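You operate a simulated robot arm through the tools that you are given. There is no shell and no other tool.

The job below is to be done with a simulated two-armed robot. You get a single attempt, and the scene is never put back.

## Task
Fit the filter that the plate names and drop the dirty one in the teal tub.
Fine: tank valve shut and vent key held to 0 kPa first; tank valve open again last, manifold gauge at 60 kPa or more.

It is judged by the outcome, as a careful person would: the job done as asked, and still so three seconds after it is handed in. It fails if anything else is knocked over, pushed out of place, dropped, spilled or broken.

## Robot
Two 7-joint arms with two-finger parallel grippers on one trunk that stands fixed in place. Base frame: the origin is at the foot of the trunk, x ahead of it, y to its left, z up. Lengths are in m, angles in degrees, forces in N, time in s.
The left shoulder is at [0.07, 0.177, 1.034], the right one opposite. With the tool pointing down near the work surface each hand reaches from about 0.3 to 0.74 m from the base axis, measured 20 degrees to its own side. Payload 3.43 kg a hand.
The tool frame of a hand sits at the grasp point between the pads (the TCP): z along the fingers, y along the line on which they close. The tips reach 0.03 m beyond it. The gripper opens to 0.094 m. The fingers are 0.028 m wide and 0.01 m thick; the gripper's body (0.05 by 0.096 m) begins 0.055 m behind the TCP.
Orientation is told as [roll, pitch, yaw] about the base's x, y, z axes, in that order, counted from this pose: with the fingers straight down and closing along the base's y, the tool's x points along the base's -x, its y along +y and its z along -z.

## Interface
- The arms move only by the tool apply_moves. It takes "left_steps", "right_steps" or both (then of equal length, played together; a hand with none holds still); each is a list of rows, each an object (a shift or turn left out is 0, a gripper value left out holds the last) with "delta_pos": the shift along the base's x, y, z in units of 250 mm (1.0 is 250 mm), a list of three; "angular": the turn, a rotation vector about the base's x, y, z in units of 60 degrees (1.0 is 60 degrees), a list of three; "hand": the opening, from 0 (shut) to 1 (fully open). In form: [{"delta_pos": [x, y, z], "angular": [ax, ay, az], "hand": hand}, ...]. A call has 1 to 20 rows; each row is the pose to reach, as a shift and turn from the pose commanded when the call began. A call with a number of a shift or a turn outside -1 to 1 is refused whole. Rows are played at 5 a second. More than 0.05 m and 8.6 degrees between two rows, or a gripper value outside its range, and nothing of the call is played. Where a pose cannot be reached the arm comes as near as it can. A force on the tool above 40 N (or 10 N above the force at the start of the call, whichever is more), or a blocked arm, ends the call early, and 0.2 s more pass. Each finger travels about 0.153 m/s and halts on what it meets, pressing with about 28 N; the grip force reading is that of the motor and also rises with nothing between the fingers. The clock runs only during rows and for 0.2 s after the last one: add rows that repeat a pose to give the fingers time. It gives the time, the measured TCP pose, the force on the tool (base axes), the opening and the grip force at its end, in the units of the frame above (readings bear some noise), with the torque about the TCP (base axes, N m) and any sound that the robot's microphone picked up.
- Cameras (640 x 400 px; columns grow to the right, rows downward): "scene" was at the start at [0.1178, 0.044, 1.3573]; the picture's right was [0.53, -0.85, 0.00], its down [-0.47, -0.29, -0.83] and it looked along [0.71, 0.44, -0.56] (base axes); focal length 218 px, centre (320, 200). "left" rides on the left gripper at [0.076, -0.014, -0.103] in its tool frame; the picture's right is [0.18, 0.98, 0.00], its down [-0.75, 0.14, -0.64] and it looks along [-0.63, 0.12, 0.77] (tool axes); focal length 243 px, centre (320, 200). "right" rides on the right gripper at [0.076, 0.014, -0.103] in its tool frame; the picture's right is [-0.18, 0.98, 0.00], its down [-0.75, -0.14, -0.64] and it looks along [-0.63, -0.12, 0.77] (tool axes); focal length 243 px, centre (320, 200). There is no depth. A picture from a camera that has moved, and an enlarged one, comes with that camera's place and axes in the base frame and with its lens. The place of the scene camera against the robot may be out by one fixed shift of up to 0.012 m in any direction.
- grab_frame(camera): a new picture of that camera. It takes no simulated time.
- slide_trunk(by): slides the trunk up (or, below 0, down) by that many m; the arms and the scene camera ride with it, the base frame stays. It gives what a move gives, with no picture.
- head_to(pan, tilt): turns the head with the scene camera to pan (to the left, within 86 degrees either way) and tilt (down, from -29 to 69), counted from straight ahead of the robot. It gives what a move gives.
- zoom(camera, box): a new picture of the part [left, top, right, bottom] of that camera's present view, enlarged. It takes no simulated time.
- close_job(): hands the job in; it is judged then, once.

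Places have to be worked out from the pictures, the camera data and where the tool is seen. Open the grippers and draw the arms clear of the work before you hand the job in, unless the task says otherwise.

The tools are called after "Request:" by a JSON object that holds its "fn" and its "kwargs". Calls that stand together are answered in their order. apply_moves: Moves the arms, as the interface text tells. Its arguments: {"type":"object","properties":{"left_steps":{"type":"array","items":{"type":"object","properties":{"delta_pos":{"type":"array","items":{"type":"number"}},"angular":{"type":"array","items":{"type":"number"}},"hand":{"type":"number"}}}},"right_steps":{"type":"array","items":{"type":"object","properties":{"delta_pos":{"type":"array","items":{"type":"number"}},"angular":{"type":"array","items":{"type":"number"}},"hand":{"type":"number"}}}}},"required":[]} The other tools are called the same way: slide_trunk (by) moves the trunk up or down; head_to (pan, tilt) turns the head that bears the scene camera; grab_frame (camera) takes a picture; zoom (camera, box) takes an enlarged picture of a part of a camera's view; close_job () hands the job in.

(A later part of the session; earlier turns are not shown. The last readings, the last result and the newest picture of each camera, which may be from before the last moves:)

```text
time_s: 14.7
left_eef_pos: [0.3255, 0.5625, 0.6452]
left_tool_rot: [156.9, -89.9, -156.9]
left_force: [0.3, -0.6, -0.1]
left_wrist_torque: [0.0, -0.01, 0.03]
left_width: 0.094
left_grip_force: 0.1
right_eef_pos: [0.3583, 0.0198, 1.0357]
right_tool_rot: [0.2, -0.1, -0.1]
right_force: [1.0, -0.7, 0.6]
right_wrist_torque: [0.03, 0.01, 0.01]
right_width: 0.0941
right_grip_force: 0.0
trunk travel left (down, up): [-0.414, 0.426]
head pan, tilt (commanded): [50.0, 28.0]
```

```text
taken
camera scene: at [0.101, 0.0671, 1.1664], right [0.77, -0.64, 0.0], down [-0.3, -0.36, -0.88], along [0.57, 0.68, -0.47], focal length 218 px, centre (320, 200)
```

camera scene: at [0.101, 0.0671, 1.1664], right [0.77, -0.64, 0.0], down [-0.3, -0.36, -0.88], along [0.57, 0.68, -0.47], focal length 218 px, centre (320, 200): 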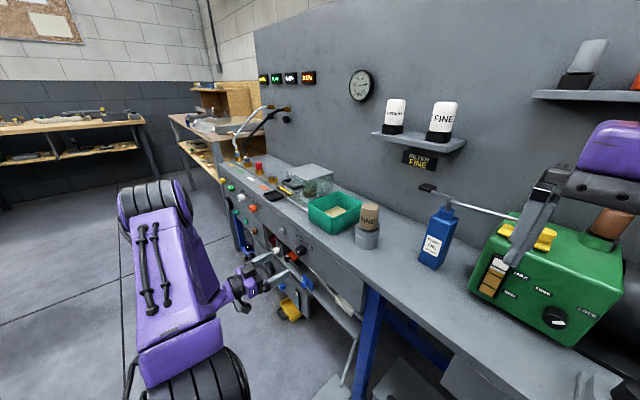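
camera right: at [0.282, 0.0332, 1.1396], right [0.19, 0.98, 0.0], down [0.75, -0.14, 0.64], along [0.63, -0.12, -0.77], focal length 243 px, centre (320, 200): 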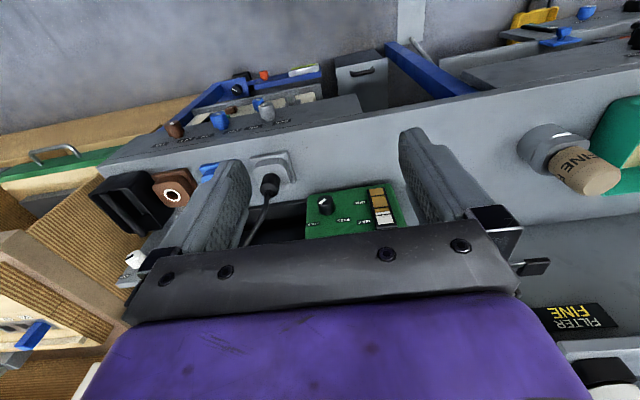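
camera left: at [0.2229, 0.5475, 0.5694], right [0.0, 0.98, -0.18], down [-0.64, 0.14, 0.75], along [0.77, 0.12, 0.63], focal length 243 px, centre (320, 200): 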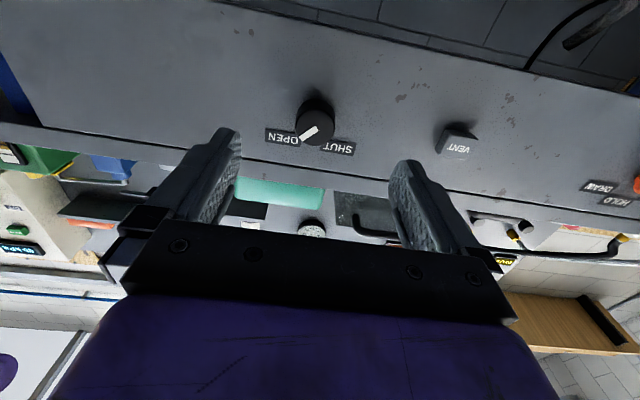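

The wrist camera now shows OPEN/SHUT knob (mark at OPEN) and VENT clearly. I zoom to measure.

Request:
{"fn": "zoom", "kwargs": {"camera": "left", "box": [250, 80, 390, 168]}}

Request:
{"fn": "zoom", "kwargs": {"camera": "left", "box": [400, 90, 520, 165]}}

```text
4.55 times, centred on (320, 124) of left
camera zoom: at [0.223, 0.5477, 0.5693], right [0.0, 0.98, -0.18], down [-0.64, 0.14, 0.75], along [0.77, 0.12, 0.63], focal length 1103 px, centre (320, 546)
```

zoom: 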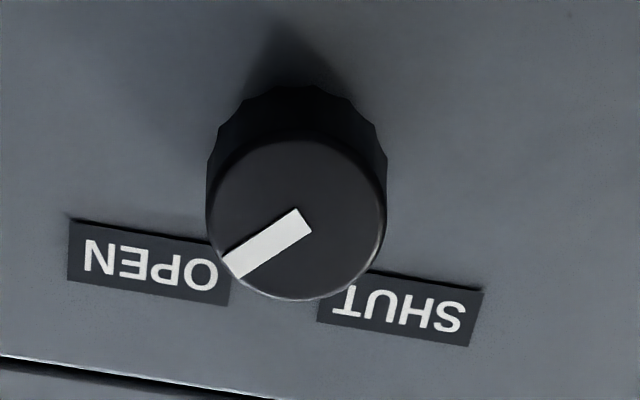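

```text
5.33 times, centred on (460, 128) of left
camera zoom: at [0.223, 0.5477, 0.5693], right [0.0, 0.98, -0.18], down [-0.64, 0.14, 0.75], along [0.77, 0.12, 0.63], focal length 1294 px, centre (-427, 587)
```

zoom: 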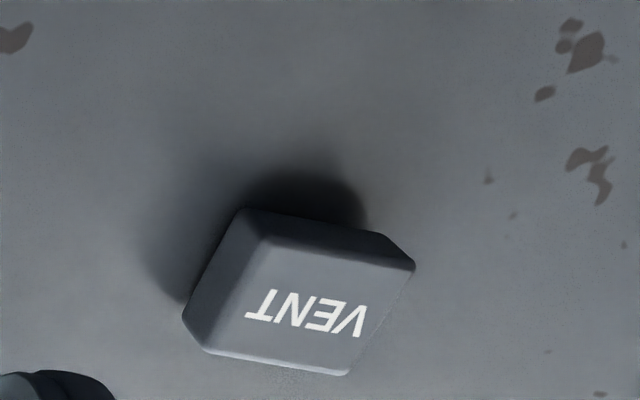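

Measured: fascia face at x≈0.446, knob axis at y≈0.559, z≈0.652, front at x≈0.414, radius ≈0.0165. I pre-roll the hand +45° about x with the gripper partly closed, then check the picture before advancing.

Request:
{"fn": "apply_moves", "kwargs": {"left_steps": [{"delta_pos": [0, -0.004, 0.01], "angular": [0.13, 0, 0], "hand": 0.6}, {"delta_pos": [0, -0.008, 0.02], "angular": [0.26, 0, 0]}, {"delta_pos": [0, -0.012, 0.028], "angular": [0.39, 0, 0]}, {"delta_pos": [0, -0.012, 0.028], "angular": [0.52, 0, 0]}, {"delta_pos": [0, -0.012, 0.028], "angular": [0.65, 0, 0]}, {"delta_pos": [0, -0.012, 0.028], "angular": [0.75, 0, 0]}, {"delta_pos": [0, -0.012, 0.028], "angular": [0.75, 0, 0]}]}}

Request:
{"fn": "grab_frame", "kwargs": {"camera": "left"}}

Request:
{"fn": "zoom", "kwargs": {"camera": "scene", "box": [220, 220, 340, 295]}}

```text
time_s: 16.3
left_eef_pos: [0.3255, 0.5625, 0.6526]
left_tool_rot: [90.1, -44.8, -90.1]
left_force: [0.0, 0.1, -0.2]
left_wrist_torque: [-0.02, -0.02, 0.0]
left_width: 0.0563
left_grip_force: 0.1
right_eef_pos: [0.358, 0.0198, 1.0365]
right_tool_rot: [0.1, 0.0, -0.1]
right_force: [-0.3, -0.5, 0.8]
right_wrist_torque: [0.0, 0.0, -0.02]
right_width: 0.0939
right_grip_force: 0.0
trunk travel left (down, up): [-0.414, 0.426]
head pan, tilt (commanded): [50.0, 28.0]
```

```text
taken
camera left: at [0.2227, 0.6053, 0.5879], right [0.0, 0.82, 0.57], down [-0.64, -0.43, 0.63], along [0.77, -0.36, 0.53], focal length 243 px, centre (320, 200)
```

left: 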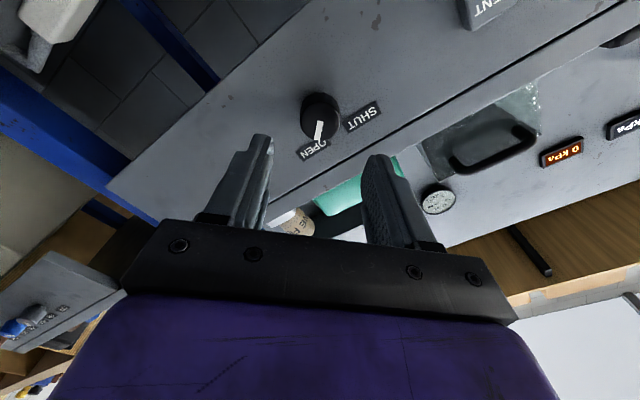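

```text
5.33 times, centred on (280, 258) of scene
camera zoom: at [0.1009, 0.0672, 1.1663], right [0.77, -0.64, 0.0], down [-0.3, -0.36, -0.88], along [0.57, 0.68, -0.47], focal length 1160 px, centre (533, -107)
```

zoom: 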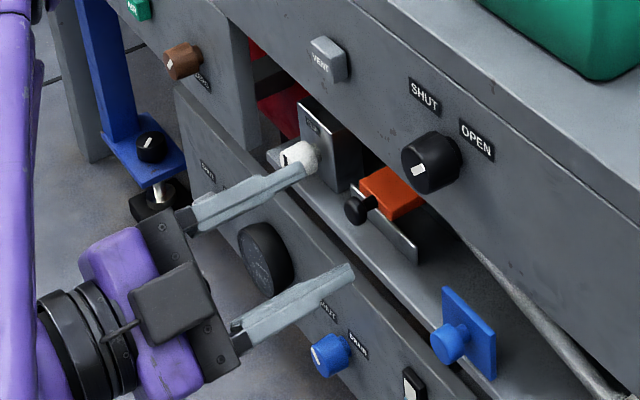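

I take a zoom of the knob from this second camera position to triangulate its axis.

Request:
{"fn": "zoom", "kwargs": {"camera": "left", "box": [260, 70, 400, 158]}}

```text
4.55 times, centred on (330, 114) of left
camera zoom: at [0.2227, 0.6053, 0.5879], right [0.0, 0.82, 0.57], down [-0.64, -0.43, 0.63], along [0.77, -0.36, 0.53], focal length 1103 px, centre (274, 591)
```

zoom: 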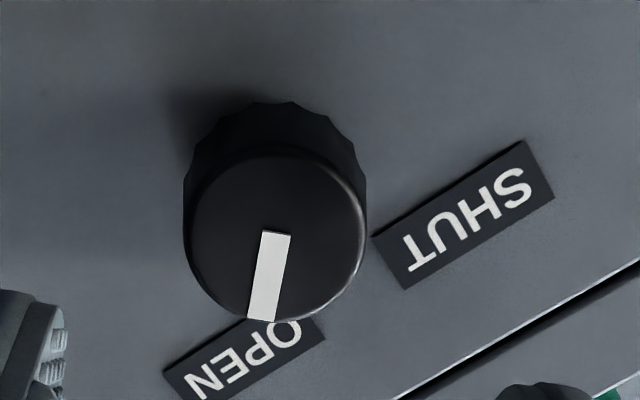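

Triangulated knob face centre ≈ (0.419, 0.559, 0.654). I shift by (−2.5, +2 mm), advance so tips end ~5 mm off the fascia, and close.

Request:
{"fn": "apply_moves", "kwargs": {"left_steps": [{"delta_pos": [0.1, -0.01, 0.009], "hand": 0.6}, {"delta_pos": [0.2, -0.01, 0.009]}, {"delta_pos": [0.28, -0.01, 0.009]}, {"delta_pos": [0.34, -0.01, 0.009]}, {"delta_pos": [0.34, -0.01, 0.009], "hand": 0.6}, {"delta_pos": [0.34, -0.01, 0.009], "hand": 0.0}, {"delta_pos": [0.34, -0.01, 0.009], "hand": 0.0}, {"delta_pos": [0.34, -0.01, 0.009], "hand": 0.0}]}}

Request:
{"fn": "grab_frame", "kwargs": {"camera": "left"}}

Request:
{"fn": "zoom", "kwargs": {"camera": "scene", "box": [220, 220, 340, 295]}}

```text
time_s: 18.1
left_eef_pos: [0.4124, 0.56, 0.654]
left_tool_rot: [90.2, -45.0, -90.1]
left_force: [5.3, 9.5, 8.6]
left_wrist_torque: [-0.02, 0.71, 0.14]
left_width: 0.0358
left_grip_force: 45.3
right_eef_pos: [0.3579, 0.0203, 1.0366]
right_tool_rot: [0.1, -0.2, -0.2]
right_force: [-0.7, -0.4, 0.2]
right_wrist_torque: [0.02, 0.01, 0.01]
right_width: 0.094
right_grip_force: 0.1
trunk travel left (down, up): [-0.414, 0.426]
head pan, tilt (commanded): [50.0, 28.0]
```

```text
taken
camera left: at [0.3088, 0.604, 0.5901], right [0.0, 0.82, 0.57], down [-0.64, -0.43, 0.63], along [0.77, -0.36, 0.53], focal length 243 px, centre (320, 200)
```

left: 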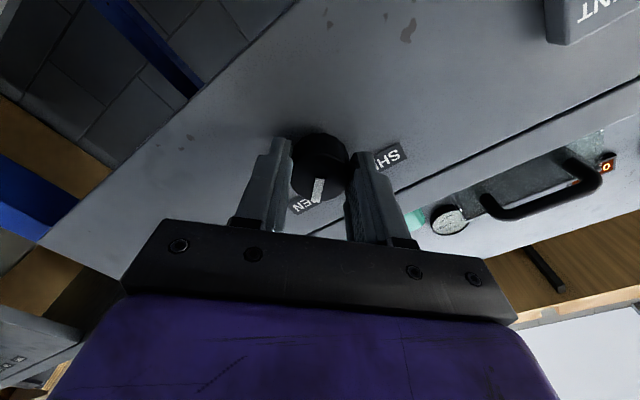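

```text
5.33 times, centred on (280, 258) of scene
camera zoom: at [0.101, 0.0674, 1.1664], right [0.77, -0.64, 0.0], down [-0.3, -0.36, -0.88], along [0.57, 0.68, -0.47], focal length 1160 px, centre (533, -107)
```

zoom: 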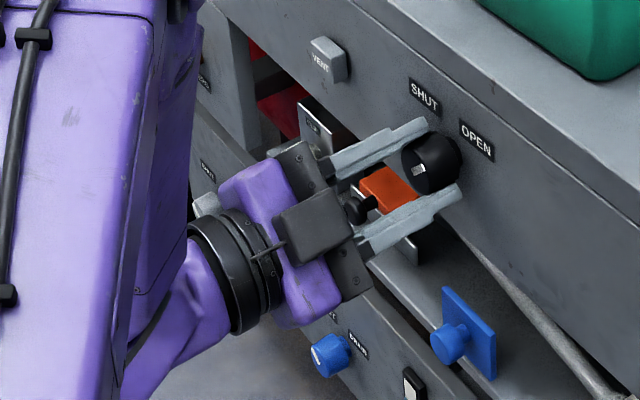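

The knob is gripped (36 mm, slight lateral bias). I relax the bias by ~1.5 mm and turn −60° about x toward SHUT.

Request:
{"fn": "apply_moves", "kwargs": {"left_steps": [{"delta_pos": [0, 0.004, 0.004], "angular": [-0.06, 0, 0], "hand": 0.0}, {"delta_pos": [0, 0.005, 0.005], "angular": [-0.18, 0, 0]}, {"delta_pos": [0, 0.005, 0.005], "angular": [-0.3, 0, 0]}, {"delta_pos": [0, 0.004, 0.004], "angular": [-0.42, 0, 0]}, {"delta_pos": [0, 0.003, 0.003], "angular": [-0.54, 0, 0]}, {"delta_pos": [0, 0.002, 0.002], "angular": [-0.66, 0, 0]}, {"delta_pos": [0, 0.001, 0.001], "angular": [-0.78, 0, 0]}, {"delta_pos": [0, 0, 0], "angular": [-0.9, 0, 0]}, {"delta_pos": [0, 0, 0], "angular": [-1.0, 0, 0]}]}}

Request:
{"fn": "grab_frame", "kwargs": {"camera": "left"}}

Request:
{"fn": "zoom", "kwargs": {"camera": "scene", "box": [220, 220, 340, 295]}}

```text
time_s: 20.1
left_eef_pos: [0.4106, 0.5585, 0.6532]
left_tool_rot: [-89.9, -75.0, 90.0]
left_force: [8.4, -6.6, -3.4]
left_wrist_torque: [0.03, -0.43, -0.72]
left_width: 0.0357
left_grip_force: 45.4
right_eef_pos: [0.3601, 0.0182, 1.0347]
right_tool_rot: [0.0, 0.0, -0.1]
right_force: [0.4, -0.4, 0.4]
right_wrist_torque: [0.01, 0.02, 0.0]
right_width: 0.0941
right_grip_force: 0.0
trunk travel left (down, up): [-0.414, 0.426]
head pan, tilt (commanded): [50.0, 28.0]
```

```text
taken
camera left: at [0.3086, 0.5255, 0.5841], right [0.0, 0.9, -0.43], down [-0.64, 0.33, 0.69], along [0.77, 0.28, 0.58], focal length 243 px, centre (320, 200)
```

left: 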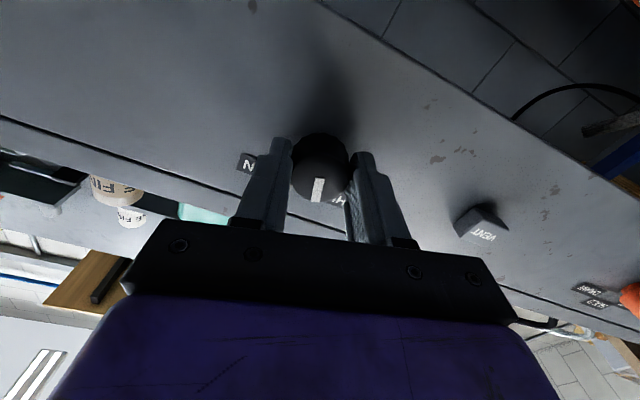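

```text
5.33 times, centred on (280, 258) of scene
camera zoom: at [0.1023, 0.0667, 1.1662], right [0.77, -0.64, 0.0], down [-0.3, -0.36, -0.88], along [0.57, 0.68, -0.47], focal length 1160 px, centre (533, -107)
```

zoom: 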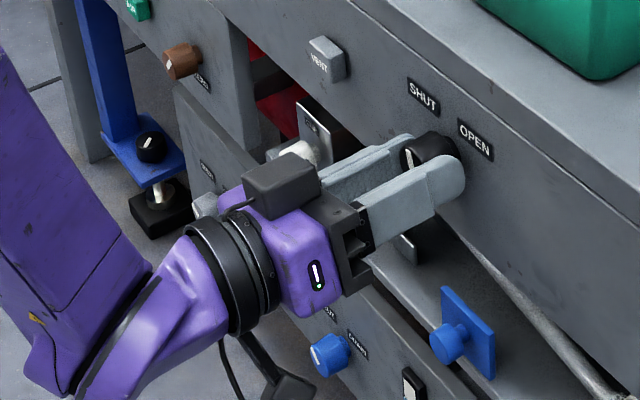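

The mark rotated with the hand (now past vertical). I continue the last 30°.

Request:
{"fn": "apply_moves", "kwargs": {"left_steps": [{"angular": [-0.12, 0, 0], "hand": 0.0}, {"angular": [-0.24, 0, 0]}, {"angular": [-0.36, 0, 0]}, {"angular": [-0.46, 0, 0]}, {"angular": [-0.52, 0, 0]}, {"angular": [-0.52, 0, 0]}]}}

Request:
{"fn": "zoom", "kwargs": {"camera": "left", "box": [220, 100, 420, 225]}}

Request:
{"fn": "zoom", "kwargs": {"camera": "scene", "box": [335, 60, 385, 110]}}

```text
time_s: 21.5
left_eef_pos: [0.411, 0.5588, 0.6537]
left_tool_rot: [-90.0, -44.0, 90.0]
left_force: [9.4, -5.7, 1.0]
left_wrist_torque: [0.42, -0.16, -0.94]
left_width: 0.0356
left_grip_force: 44.1
right_eef_pos: [0.3597, 0.0182, 1.0361]
right_tool_rot: [0.1, 0.0, -0.1]
right_force: [0.2, 0.9, -0.4]
right_wrist_torque: [0.0, -0.02, 0.02]
right_width: 0.0939
right_grip_force: 0.0
trunk travel left (down, up): [-0.414, 0.426]
head pan, tilt (commanded): [50.0, 28.0]
```

```text
3.20 times, centred on (320, 162) of left
camera zoom: at [0.3086, 0.4938, 0.612], right [0.0, 0.55, -0.84], down [-0.64, 0.64, 0.42], along [0.77, 0.54, 0.35], focal length 776 px, centre (320, 320)
```

zoom: 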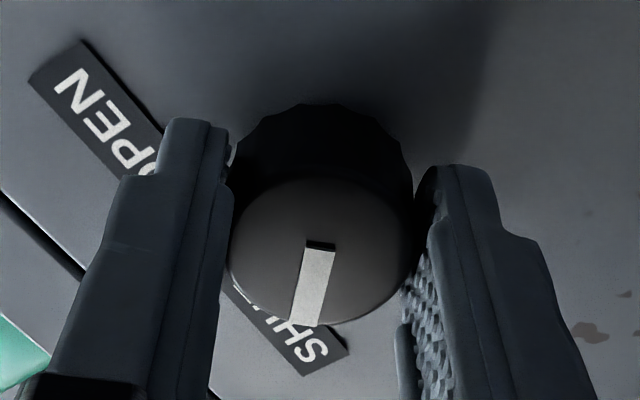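

```text
8.00 times, centred on (360, 85) of scene
camera zoom: at [0.1019, 0.0661, 1.1663], right [0.77, -0.64, 0.0], down [-0.3, -0.36, -0.88], along [0.57, 0.68, -0.47], focal length 1740 px, centre (0, 1120)
```

zoom: 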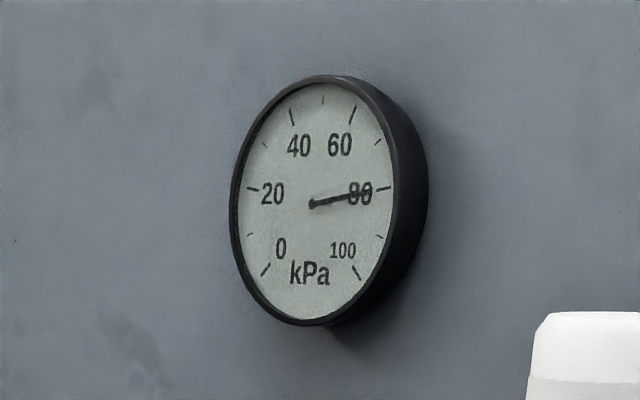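

The knob sits at SHUT (stop torque felt, mark at SHUT); gauge still 80 as expected. I release, back off straight, and unroll the hand.

Request:
{"fn": "apply_moves", "kwargs": {"left_steps": [{"hand": 0.62}, {"hand": 0.62}, {"delta_pos": [-0.08, 0, 0]}, {"delta_pos": [-0.2, 0, 0]}, {"delta_pos": [-0.34, 0, 0]}, {"delta_pos": [-0.34, 0, 0], "angular": [0.13, 0, 0]}, {"delta_pos": [-0.34, 0.1, 0], "angular": [0.26, 0, 0]}, {"delta_pos": [-0.34, 0.2, 0], "angular": [0.39, 0, 0]}, {"delta_pos": [-0.34, 0.3, 0], "angular": [0.52, 0, 0]}, {"delta_pos": [-0.34, 0.4, 0], "angular": [0.65, 0, 0]}, {"delta_pos": [-0.34, 0.5, 0], "angular": [0.75, 0, 0]}, {"delta_pos": [-0.34, 0.57, 0], "angular": [0.77, 0, 0], "hand": 0.62}, {"delta_pos": [-0.34, 0.57, 0], "angular": [0.77, 0, 0]}]}}

Request:
{"fn": "grab_frame", "kwargs": {"camera": "left"}}

Request:
{"fn": "grab_frame", "kwargs": {"camera": "scene"}}

```text
time_s: 24.3
left_eef_pos: [0.3256, 0.7024, 0.652]
left_tool_rot: [133.7, -89.9, -133.6]
left_force: [-0.7, 0.2, -0.8]
left_wrist_torque: [0.0, -0.02, 0.0]
left_width: 0.0585
left_grip_force: 0.0
right_eef_pos: [0.3589, 0.0187, 1.0371]
right_tool_rot: [0.1, -0.1, -0.1]
right_force: [0.3, 0.2, -0.1]
right_wrist_torque: [0.0, -0.03, 0.01]
right_width: 0.0941
right_grip_force: 0.1
trunk travel left (down, up): [-0.414, 0.426]
head pan, tilt (commanded): [50.0, 28.0]
```

```text
taken
camera left: at [0.2229, 0.6884, 0.5765], right [0.0, 0.98, -0.18], down [-0.64, 0.14, 0.75], along [0.77, 0.12, 0.63], focal length 243 px, centre (320, 200)
```

left: 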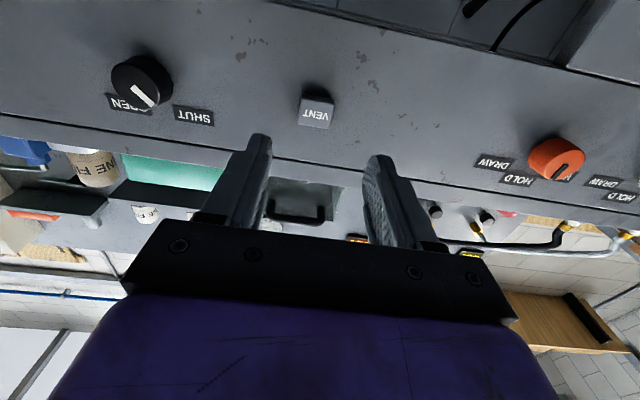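

```text
taken
camera scene: at [0.1009, 0.0671, 1.1663], right [0.77, -0.64, 0.0], down [-0.3, -0.36, -0.88], along [0.57, 0.68, -0.47], focal length 218 px, centre (320, 200)
```

scene: 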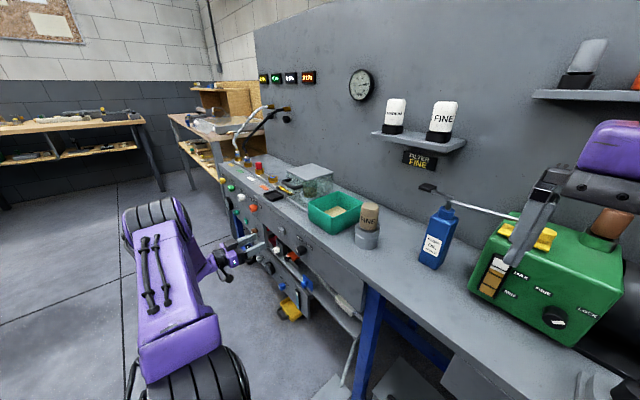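

Knob mark now points at SHUT. I zoom on VENT and the knob to measure.

Request:
{"fn": "zoom", "kwargs": {"camera": "left", "box": [260, 70, 380, 145]}}

Request:
{"fn": "zoom", "kwargs": {"camera": "left", "box": [80, 40, 240, 140]}}

```text
5.33 times, centred on (320, 108) of left
camera zoom: at [0.2229, 0.6884, 0.5765], right [0.0, 0.98, -0.18], down [-0.64, 0.14, 0.75], along [0.77, 0.12, 0.63], focal length 1294 px, centre (320, 693)
```

zoom: 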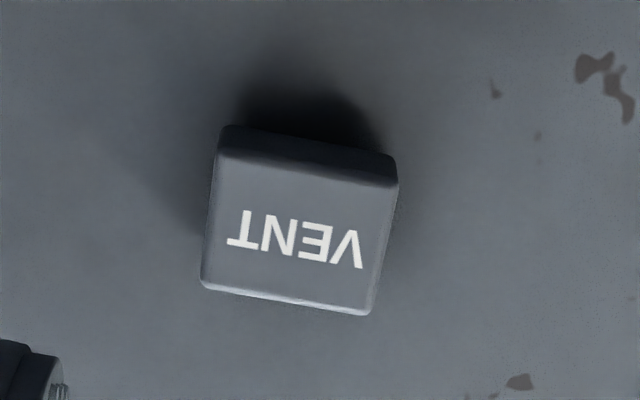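

```text
4.00 times, centred on (160, 90) of left
camera zoom: at [0.2229, 0.6884, 0.5765], right [0.0, 0.98, -0.18], down [-0.64, 0.14, 0.75], along [0.77, 0.12, 0.63], focal length 970 px, centre (960, 640)
```

zoom: 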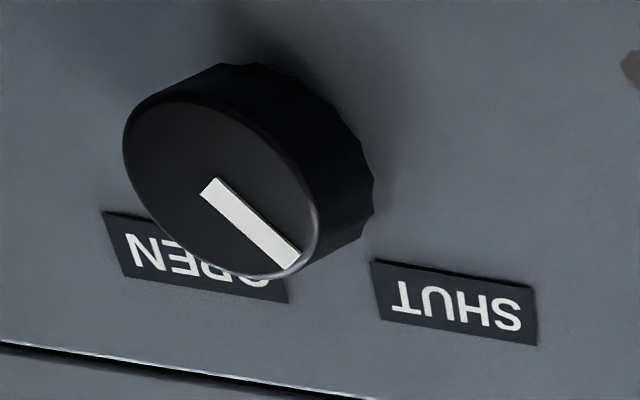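

VENT face centre ≈ (0.436, 0.700, 0.656). I close the fingers and approach in line, then press in small steps.

Request:
{"fn": "apply_moves", "kwargs": {"left_steps": [{"delta_pos": [0.0, -0.006, 0.006], "hand": 0.0}, {"delta_pos": [0.08, -0.011, 0.012], "hand": 0.0}, {"delta_pos": [0.18, -0.011, 0.012]}, {"delta_pos": [0.26, -0.011, 0.012]}, {"delta_pos": [0.3, -0.011, 0.012]}, {"delta_pos": [0.31, -0.011, 0.012]}, {"delta_pos": [0.32, -0.011, 0.012]}, {"delta_pos": [0.33, -0.011, 0.012]}, {"delta_pos": [0.34, -0.011, 0.012]}]}}

Request:
{"fn": "zoom", "kwargs": {"camera": "scene", "box": [335, 60, 385, 110]}}

Request:
{"fn": "grab_frame", "kwargs": {"camera": "left"}}

```text
time_s: 26.3
left_eef_pos: [0.409, 0.7006, 0.6571]
left_tool_rot: [164.0, -89.9, -164.2]
left_force: [-5.3, -2.2, -0.5]
left_wrist_torque: [0.0, 0.05, -0.03]
left_width: 0.0
left_grip_force: 27.6
right_eef_pos: [0.3584, 0.0195, 1.0376]
right_tool_rot: [0.1, 0.0, -0.1]
right_force: [0.7, 0.6, -0.8]
right_wrist_torque: [-0.02, -0.01, 0.01]
right_width: 0.0945
right_grip_force: 0.0
trunk travel left (down, up): [-0.414, 0.426]
head pan, tilt (commanded): [50.0, 28.0]
heard: click
```

```text
8.00 times, centred on (360, 85) of scene
camera zoom: at [0.1002, 0.0672, 1.1664], right [0.77, -0.64, 0.0], down [-0.3, -0.36, -0.88], along [0.57, 0.68, -0.47], focal length 1740 px, centre (0, 1120)
```

zoom: 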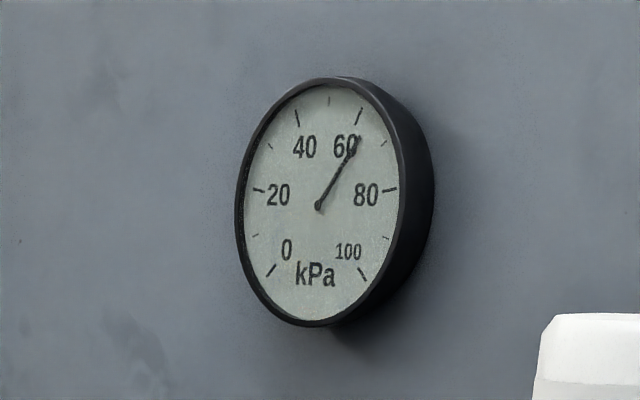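

```text
taken
camera left: at [0.3071, 0.6847, 0.5806], right [0.0, 0.98, -0.18], down [-0.64, 0.14, 0.75], along [0.77, 0.12, 0.63], focal length 243 px, centre (320, 200)
```

left: 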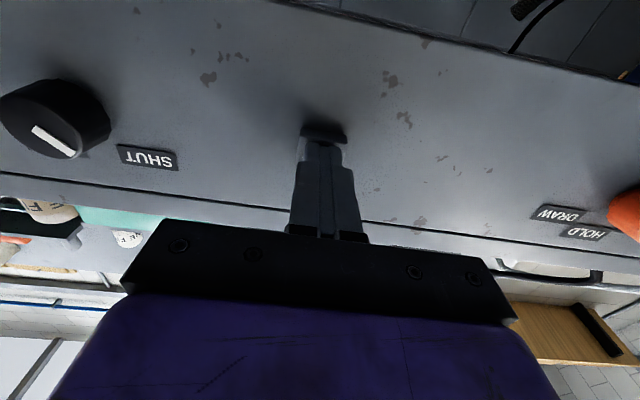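

The click was heard and the gauge is dropping (≈62). I keep holding the key with no motion for several seconds.

Request:
{"fn": "apply_moves", "kwargs": {"left_steps": [{"delta_pos": [0.004, 0, 0]}, {"delta_pos": [0.004, 0, 0]}, {"delta_pos": [0.004, 0, 0]}, {"delta_pos": [0.004, 0, 0]}, {"delta_pos": [0.004, 0, 0]}, {"delta_pos": [0.004, 0, 0]}, {"delta_pos": [0.004, 0, 0]}, {"delta_pos": [0.004, 0, 0]}, {"delta_pos": [0.004, 0, 0]}, {"delta_pos": [0.004, 0, 0]}, {"delta_pos": [0.004, 0, 0]}, {"delta_pos": [0.004, 0, 0]}, {"delta_pos": [0.004, 0, 0]}, {"delta_pos": [0.004, 0, 0]}, {"delta_pos": [0.004, 0, 0]}]}}

Request:
{"fn": "zoom", "kwargs": {"camera": "scene", "box": [335, 60, 385, 110]}}

```text
time_s: 29.5
left_eef_pos: [0.4101, 0.7008, 0.658]
left_tool_rot: [175.2, -89.8, -175.2]
left_force: [-11.1, 1.5, -2.3]
left_wrist_torque: [0.01, 0.14, 0.0]
left_width: 0.0
left_grip_force: 28.0
right_eef_pos: [0.3577, 0.0204, 1.0365]
right_tool_rot: [0.2, -0.1, -0.1]
right_force: [0.2, -1.2, -0.2]
right_wrist_torque: [0.01, -0.02, 0.02]
right_width: 0.094
right_grip_force: 0.1
trunk travel left (down, up): [-0.414, 0.426]
head pan, tilt (commanded): [50.0, 28.0]
```

```text
8.00 times, centred on (360, 85) of scene
camera zoom: at [0.0998, 0.0676, 1.1664], right [0.77, -0.64, 0.0], down [-0.3, -0.36, -0.88], along [0.57, 0.68, -0.47], focal length 1740 px, centre (0, 1120)
```

zoom: 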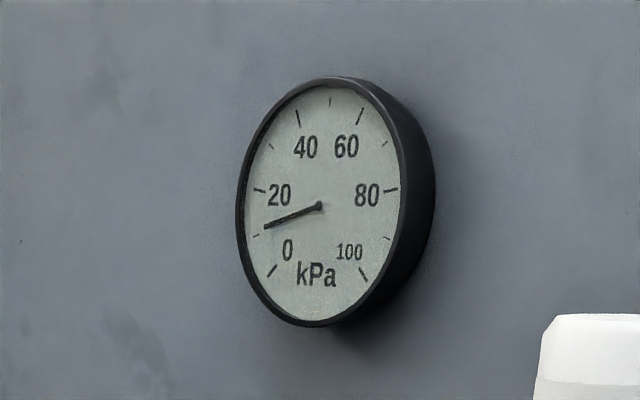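

Gauge is at ~12 kPa and falling. I hold further.

Request:
{"fn": "apply_moves", "kwargs": {"left_steps": [{"delta_pos": [0, 0, 0]}, {"delta_pos": [0, 0, 0]}, {"delta_pos": [0, 0, 0]}, {"delta_pos": [0, 0, 0]}, {"delta_pos": [0, 0, 0]}, {"delta_pos": [0, 0, 0]}, {"delta_pos": [0, 0, 0]}, {"delta_pos": [0, 0, 0]}, {"delta_pos": [0, 0, 0]}, {"delta_pos": [0, 0, 0]}, {"delta_pos": [0, 0, 0]}, {"delta_pos": [0, 0, 0]}]}}

Request:
{"fn": "zoom", "kwargs": {"camera": "scene", "box": [335, 60, 385, 110]}}

```text
time_s: 32.1
left_eef_pos: [0.4111, 0.7001, 0.6572]
left_tool_rot: [176.0, -89.9, -176.0]
left_force: [-10.1, 1.8, 0.0]
left_wrist_torque: [0.04, 0.05, 0.08]
left_width: 0.0
left_grip_force: 27.4
right_eef_pos: [0.3584, 0.0194, 1.0374]
right_tool_rot: [0.1, -0.1, -0.1]
right_force: [0.1, -0.6, 0.1]
right_wrist_torque: [0.0, 0.01, -0.02]
right_width: 0.0939
right_grip_force: 0.0
trunk travel left (down, up): [-0.414, 0.426]
head pan, tilt (commanded): [50.0, 28.0]
```

```text
8.00 times, centred on (360, 85) of scene
camera zoom: at [0.0997, 0.0676, 1.1664], right [0.77, -0.64, 0.0], down [-0.3, -0.36, -0.88], along [0.57, 0.68, -0.47], focal length 1740 px, centre (0, 1120)
```

zoom: 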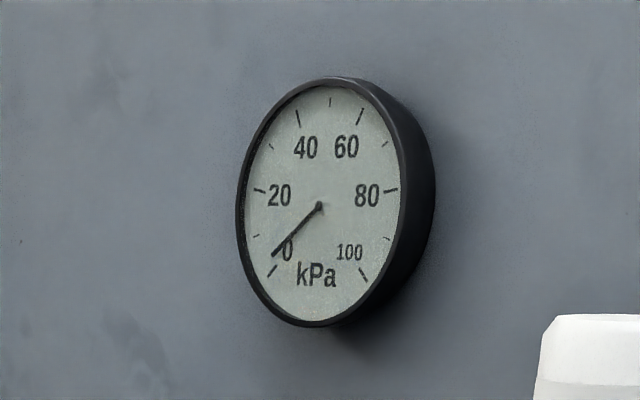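

About 3 kPa remains; holding longer.

Request:
{"fn": "apply_moves", "kwargs": {"left_steps": [{"delta_pos": [0, 0, 0]}, {"delta_pos": [0, 0, 0]}, {"delta_pos": [0, 0, 0]}, {"delta_pos": [0, 0, 0]}, {"delta_pos": [0, 0, 0]}, {"delta_pos": [0, 0, 0]}, {"delta_pos": [0, 0, 0]}, {"delta_pos": [0, 0, 0]}, {"delta_pos": [0, 0, 0]}, {"delta_pos": [0, 0, 0]}, {"delta_pos": [0, 0, 0]}, {"delta_pos": [0, 0, 0]}, {"delta_pos": [0, 0, 0]}, {"delta_pos": [0, 0, 0]}, {"delta_pos": [0, 0, 0]}, {"delta_pos": [0, 0, 0]}, {"delta_pos": [0, 0, 0]}, {"delta_pos": [0, 0, 0]}]}}

Request:
{"fn": "zoom", "kwargs": {"camera": "scene", "box": [335, 60, 385, 110]}}

```text
time_s: 35.9
left_eef_pos: [0.4106, 0.6997, 0.6583]
left_tool_rot: [173.9, -89.9, -173.8]
left_force: [-10.5, 1.5, -0.7]
left_wrist_torque: [0.0, 0.06, 0.01]
left_width: 0.0
left_grip_force: 28.3
right_eef_pos: [0.3573, 0.02, 1.0377]
right_tool_rot: [0.1, -0.1, -0.1]
right_force: [-0.2, -0.4, -0.4]
right_wrist_torque: [-0.02, 0.0, 0.01]
right_width: 0.0939
right_grip_force: 0.0
trunk travel left (down, up): [-0.414, 0.426]
head pan, tilt (commanded): [50.0, 28.0]
```

```text
8.00 times, centred on (360, 85) of scene
camera zoom: at [0.0997, 0.0675, 1.1664], right [0.77, -0.64, 0.0], down [-0.3, -0.36, -0.88], along [0.57, 0.68, -0.47], focal length 1740 px, centre (0, 1120)
```

zoom: 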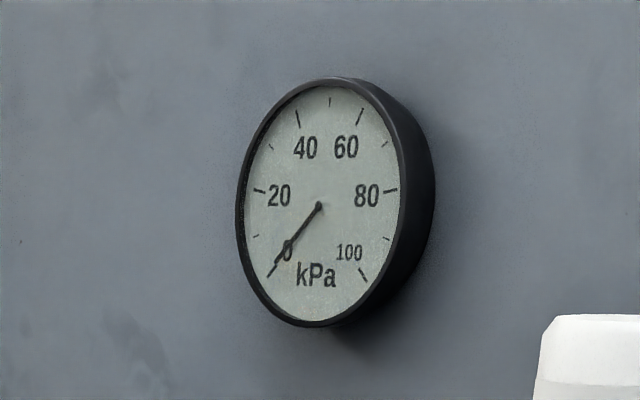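

The needle is on the 0 tick. I hold a couple more seconds for certainty, then back straight off.

Request:
{"fn": "apply_moves", "kwargs": {"left_steps": [{"delta_pos": [0, 0, 0]}, {"delta_pos": [0, 0, 0]}, {"delta_pos": [0, 0, 0]}, {"delta_pos": [0, 0, 0]}, {"delta_pos": [0, 0, 0]}, {"delta_pos": [0, 0, 0]}, {"delta_pos": [0, 0, 0]}, {"delta_pos": [0, 0, 0]}, {"delta_pos": [0, 0, 0]}, {"delta_pos": [0, 0, 0]}, {"delta_pos": [0, 0, 0]}, {"delta_pos": [0, 0, 0]}, {"delta_pos": [0, 0, 0]}, {"delta_pos": [0, 0, 0]}, {"delta_pos": [0, 0, 0]}, {"delta_pos": [0, 0, 0]}]}}

Request:
{"fn": "zoom", "kwargs": {"camera": "scene", "box": [335, 60, 385, 110]}}

Request:
{"fn": "apply_moves", "kwargs": {"left_steps": [{"delta_pos": [-0.1, 0, 0]}, {"delta_pos": [-0.25, 0, 0]}, {"delta_pos": [-0.36, 0, 0]}, {"delta_pos": [-0.36, 0, 0]}]}}

Request:
{"fn": "zoom", "kwargs": {"camera": "scene", "box": [335, 60, 385, 110]}}

Request:
{"fn": "grab_frame", "kwargs": {"camera": "left"}}

```text
time_s: 39.3
left_eef_pos: [0.4121, 0.6988, 0.6574]
left_tool_rot: [171.9, -89.9, -171.8]
left_force: [-10.8, 0.1, -1.2]
left_wrist_torque: [0.01, 0.07, 0.03]
left_width: 0.0
left_grip_force: 27.8
right_eef_pos: [0.357, 0.0193, 1.0369]
right_tool_rot: [0.1, -0.1, -0.1]
right_force: [-0.3, -0.6, 0.7]
right_wrist_torque: [0.03, 0.0, 0.01]
right_width: 0.094
right_grip_force: 0.2
trunk travel left (down, up): [-0.414, 0.426]
head pan, tilt (commanded): [50.0, 28.0]
```

```text
8.00 times, centred on (360, 85) of scene
camera zoom: at [0.0997, 0.0674, 1.1664], right [0.77, -0.64, 0.0], down [-0.3, -0.36, -0.88], along [0.57, 0.68, -0.47], focal length 1740 px, centre (0, 1120)
```

zoom: 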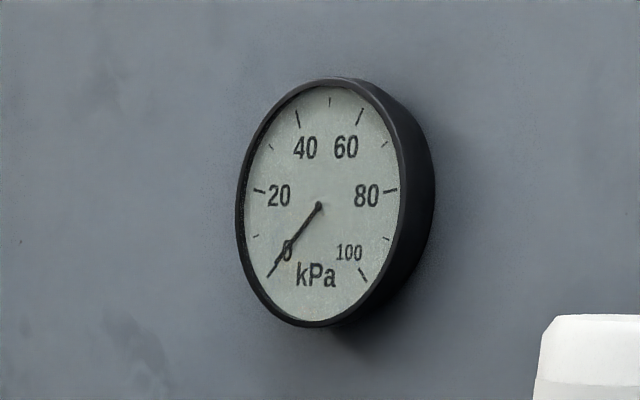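

```text
time_s: 40.3
left_eef_pos: [0.3201, 0.7009, 0.6569]
left_tool_rot: [177.1, -89.9, -177.2]
left_force: [0.1, 0.1, 0.3]
left_wrist_torque: [-0.01, 0.01, 0.04]
left_width: 0.0
left_grip_force: 28.3
right_eef_pos: [0.358, 0.019, 1.036]
right_tool_rot: [0.2, -0.1, -0.1]
right_force: [0.1, -0.3, 0.1]
right_wrist_torque: [0.0, 0.0, -0.02]
right_width: 0.094
right_grip_force: 0.0
trunk travel left (down, up): [-0.414, 0.426]
head pan, tilt (commanded): [50.0, 28.0]
```

```text
8.00 times, centred on (360, 85) of scene
camera zoom: at [0.1011, 0.0672, 1.1663], right [0.77, -0.64, 0.0], down [-0.3, -0.36, -0.88], along [0.57, 0.68, -0.47], focal length 1740 px, centre (0, 1120)
```

zoom: 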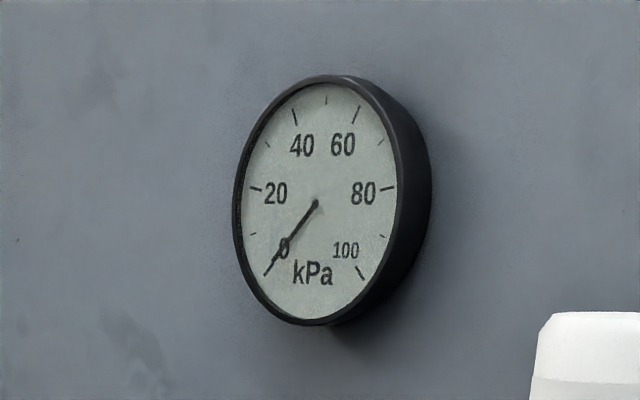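

```text
taken
camera left: at [0.2172, 0.6866, 0.5797], right [0.0, 0.98, -0.18], down [-0.64, 0.14, 0.75], along [0.77, 0.12, 0.63], focal length 243 px, centre (320, 200)
```

left: 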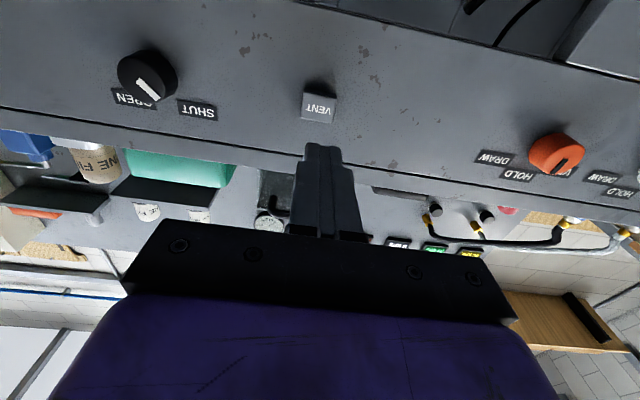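

Pressure holds at 0 after release. Now I raise the left hand and pitch it back to tool-down in front of the bench.

Request:
{"fn": "apply_moves", "kwargs": {"left_steps": [{"delta_pos": [0, -0.08, 0.14], "angular": [0, 0.0, 0], "hand": 0}, {"delta_pos": [0, -0.16, 0.28], "angular": [0, 0.14, 0]}, {"delta_pos": [0, -0.24, 0.42], "angular": [0, 0.28, 0]}, {"delta_pos": [0, -0.32, 0.56], "angular": [0, 0.42, 0]}, {"delta_pos": [0.0, -0.4, 0.7], "angular": [0, 0.56, 0]}, {"delta_pos": [0.0, -0.48, 0.84], "angular": [0, 0.7, 0]}, {"delta_pos": [0.0, -0.54, 0.96], "angular": [0, 0.84, 0]}, {"delta_pos": [0.04, -0.6, 1.0], "angular": [0, 0.98, 0]}, {"delta_pos": [0.04, -0.6, 1.0], "angular": [0, 0.98, 0]}]}}

Request:
{"fn": "apply_moves", "kwargs": {"left_steps": [{"delta_pos": [0.05, -0.1, 0.1], "angular": [0, 0.13, 0], "hand": 1}, {"delta_pos": [0.1, -0.2, 0.2], "angular": [0, 0.26, 0]}, {"delta_pos": [0.15, -0.3, 0.3], "angular": [0, 0.39, 0]}, {"delta_pos": [0.2, -0.4, 0.4], "angular": [0, 0.52, 0]}, {"delta_pos": [0.2, -0.4, 0.4], "angular": [0, 0.52, 0]}]}}

Request:
{"fn": "grab_frame", "kwargs": {"camera": "left"}}

Request:
{"fn": "grab_frame", "kwargs": {"camera": "scene"}}

```text
time_s: 42.3
left_eef_pos: [0.3319, 0.5466, 0.9071]
left_tool_rot: [0.1, -31.2, -0.1]
left_force: [0.3, -0.3, -0.7]
left_wrist_torque: [0.02, -0.01, 0.0]
left_width: 0.0001
left_grip_force: 28.0
right_eef_pos: [0.3569, 0.0195, 1.0368]
right_tool_rot: [0.1, -0.1, 0.0]
right_force: [0.4, -0.4, -0.2]
right_wrist_torque: [0.02, -0.03, -0.02]
right_width: 0.0939
right_grip_force: 0.1
trunk travel left (down, up): [-0.414, 0.426]
head pan, tilt (commanded): [50.0, 28.0]
```

```text
time_s: 43.5
left_eef_pos: [0.3794, 0.4458, 1.007]
left_tool_rot: [0.1, 0.0, -0.1]
left_force: [0.6, 0.0, 0.6]
left_wrist_torque: [0.01, -0.03, -0.01]
left_width: 0.0942
left_grip_force: 0.2
right_eef_pos: [0.3571, 0.0203, 1.0365]
right_tool_rot: [0.2, -0.1, -0.1]
right_force: [-1.5, -0.7, 0.4]
right_wrist_torque: [-0.02, 0.0, -0.01]
right_width: 0.0938
right_grip_force: 0.1
trunk travel left (down, up): [-0.414, 0.426]
head pan, tilt (commanded): [50.0, 28.0]
```

```text
taken
camera left: at [0.304, 0.4313, 1.1104], right [-0.18, 0.98, 0.0], down [0.75, 0.14, 0.64], along [0.63, 0.12, -0.77], focal length 243 px, centre (320, 200)
```

left: 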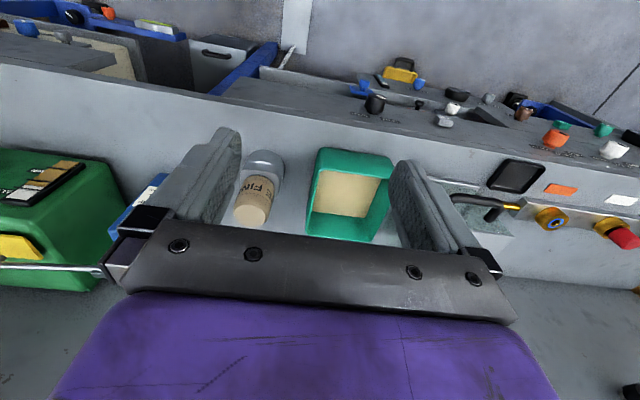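

```text
taken
camera scene: at [0.1007, 0.0672, 1.1663], right [0.77, -0.64, 0.0], down [-0.3, -0.36, -0.88], along [0.57, 0.68, -0.47], focal length 218 px, centre (320, 200)
```

scene: 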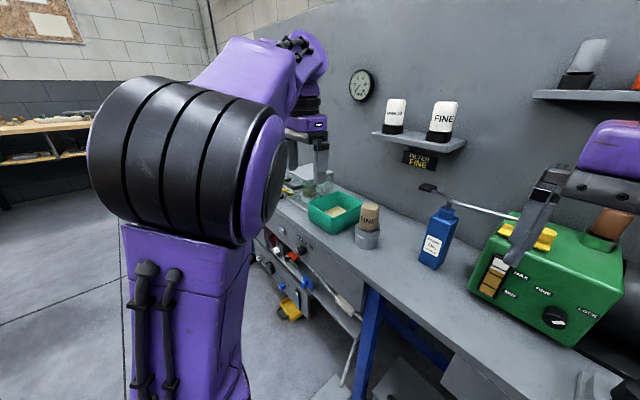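

I position the left camera for a clear look at the dirty filter and holder.

Request:
{"fn": "apply_moves", "kwargs": {"left_steps": [{"delta_pos": [-0.02, -0.15, 0.02], "hand": 1}, {"delta_pos": [-0.05, -0.3, 0.04]}, {"delta_pos": [-0.08, -0.4, 0.06]}, {"delta_pos": [-0.08, -0.4, 0.06]}]}}

Request:
{"fn": "zoom", "kwargs": {"camera": "left", "box": [240, 110, 400, 210]}}

Request:
{"fn": "apply_moves", "kwargs": {"left_steps": [{"delta_pos": [0.15, 0, 0.0], "hand": 1}, {"delta_pos": [0.3, 0.0, 0.0]}, {"delta_pos": [0.3, 0.0, 0.0]}]}}

Request:
{"fn": "zoom", "kwargs": {"camera": "left", "box": [240, 70, 400, 170]}}

Request:
{"fn": "grab_frame", "kwargs": {"camera": "left"}}

```text
time_s: 44.5
left_eef_pos: [0.3744, 0.3619, 1.0288]
left_tool_rot: [-0.7, 0.0, 0.2]
left_force: [0.1, 0.0, 0.0]
left_wrist_torque: [-0.01, 0.03, 0.01]
left_width: 0.0938
left_grip_force: 0.1
left hand out of reach, approached as far as the arm can: row 3, 4
right_eef_pos: [0.3581, 0.0196, 1.0371]
right_tool_rot: [0.2, -0.1, -0.1]
right_force: [-0.3, 0.0, -0.7]
right_wrist_torque: [0.01, 0.0, -0.01]
right_width: 0.0941
right_grip_force: 0.1
trunk travel left (down, up): [-0.414, 0.426]
head pan, tilt (commanded): [50.0, 28.0]
```

```text
4.00 times, centred on (320, 160) of left
camera zoom: at [0.2977, 0.3488, 1.1308], right [-0.19, 0.98, -0.01], down [0.75, 0.15, 0.64], along [0.63, 0.11, -0.77], focal length 970 px, centre (320, 360)
```

zoom: 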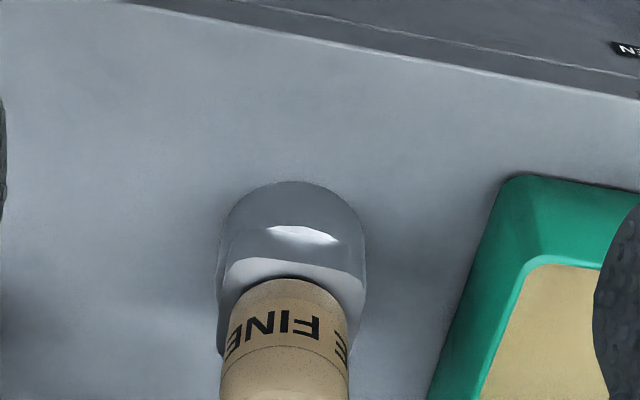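

```text
time_s: 45.3
left_eef_pos: [0.4498, 0.3587, 1.0309]
left_tool_rot: [0.1, -0.2, -0.1]
left_force: [-0.6, -0.3, -0.4]
left_wrist_torque: [0.02, -0.01, -0.01]
left_width: 0.0938
left_grip_force: 0.0
right_eef_pos: [0.3579, 0.018, 1.0378]
right_tool_rot: [0.0, -0.1, -0.1]
right_force: [-0.4, 0.3, 1.2]
right_wrist_torque: [0.04, 0.01, 0.0]
right_width: 0.094
right_grip_force: 0.1
trunk travel left (down, up): [-0.414, 0.426]
head pan, tilt (commanded): [50.0, 28.0]
```

```text
4.00 times, centred on (320, 120) of left
camera zoom: at [0.3744, 0.3442, 1.1335], right [-0.18, 0.98, 0.0], down [0.75, 0.14, 0.64], along [0.63, 0.12, -0.76], focal length 970 px, centre (320, 520)
```

zoom: 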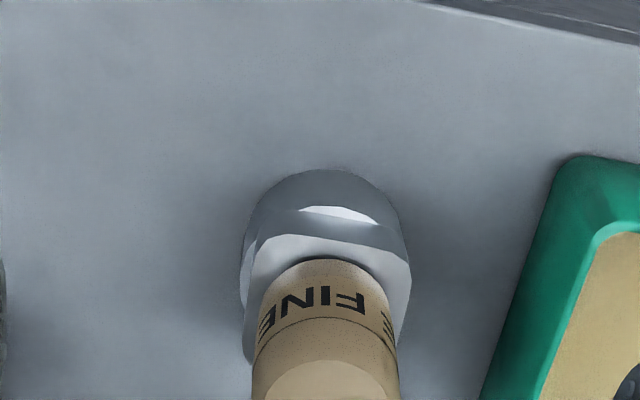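

```text
taken
camera left: at [0.3744, 0.3442, 1.1335], right [-0.18, 0.98, 0.0], down [0.75, 0.14, 0.64], along [0.63, 0.12, -0.76], focal length 243 px, centre (320, 200)
```

left: 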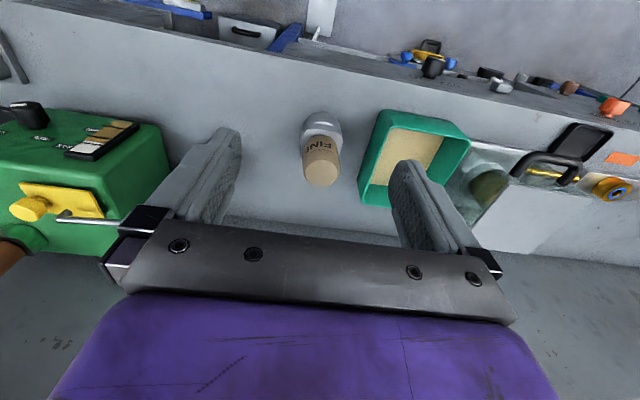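

I zoom in on the joint between dirty filter and holder, and the shelf filters' bases, to understand how they seat.

Request:
{"fn": "zoom", "kwargs": {"camera": "scene", "box": [345, 200, 393, 255]}}

Request:
{"fn": "zoom", "kwargs": {"camera": "scene", "box": [365, 90, 475, 159]}}

Request:
{"fn": "zoom", "kwargs": {"camera": "left", "box": [285, 100, 357, 195]}}

Request:
{"fn": "zoom", "kwargs": {"camera": "right", "box": [500, 80, 640, 210]}}

Request:
{"fn": "zoom", "kwargs": {"camera": "right", "box": [500, 280, 640, 400]}}

```text
7.27 times, centred on (369, 228) of scene
camera zoom: at [0.1002, 0.0665, 1.1665], right [0.77, -0.64, 0.0], down [-0.3, -0.36, -0.88], along [0.57, 0.68, -0.47], focal length 1582 px, centre (-36, 0)
```

zoom: 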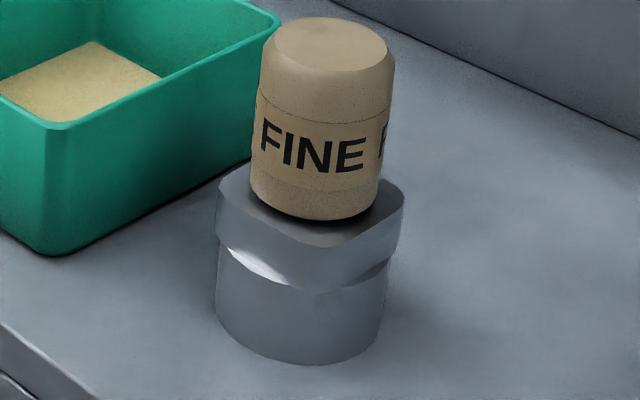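

```text
5.80 times, centred on (420, 124) of scene
camera zoom: at [0.1002, 0.0665, 1.1665], right [0.77, -0.64, 0.0], down [-0.3, -0.36, -0.88], along [0.57, 0.68, -0.47], focal length 1261 px, centre (-260, 638)
```

zoom: 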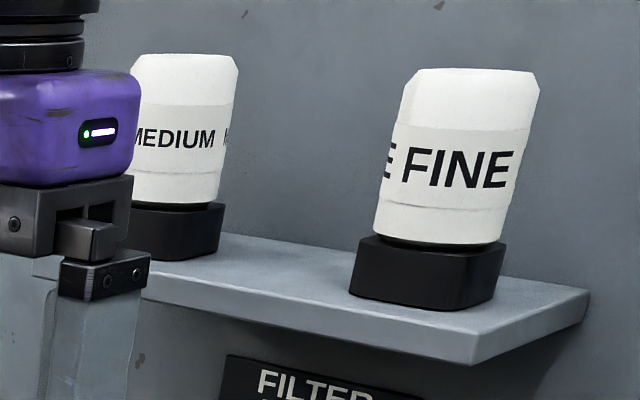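

```text
4.21 times, centred on (321, 148) of left
camera zoom: at [0.3744, 0.3442, 1.1335], right [-0.18, 0.98, 0.0], down [0.75, 0.14, 0.64], along [0.63, 0.12, -0.76], focal length 1022 px, centre (316, 421)
```

zoom: 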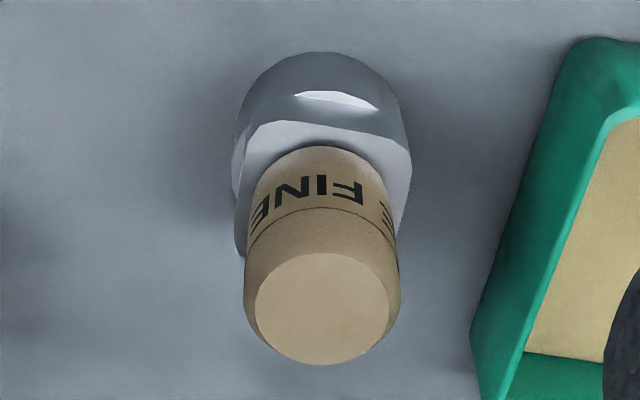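

```text
3.08 times, centred on (570, 145) of right
camera zoom: at [0.2813, 0.0326, 1.1399], right [0.19, 0.98, 0.0], down [0.75, -0.14, 0.64], along [0.63, -0.12, -0.77], focal length 746 px, centre (-449, 369)
```

zoom: 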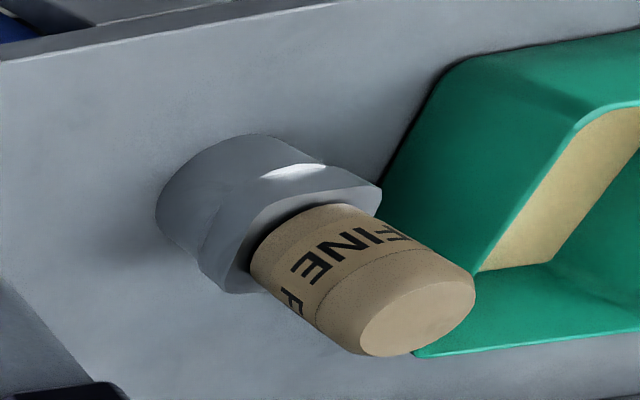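

```text
3.33 times, centred on (570, 340) of right
camera zoom: at [0.2813, 0.0326, 1.1399], right [0.19, 0.98, 0.0], down [0.75, -0.14, 0.64], along [0.63, -0.12, -0.77], focal length 809 px, centre (-513, -267)
```

zoom: 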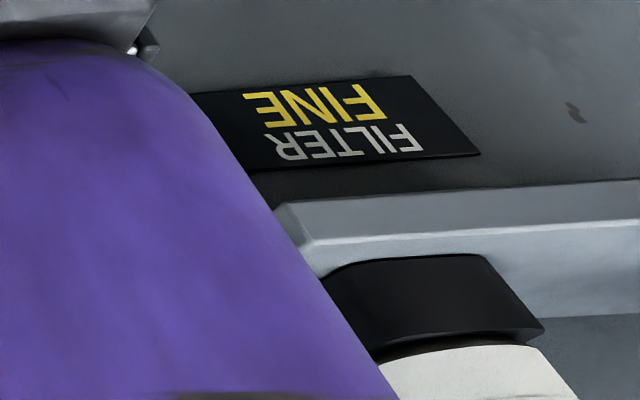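

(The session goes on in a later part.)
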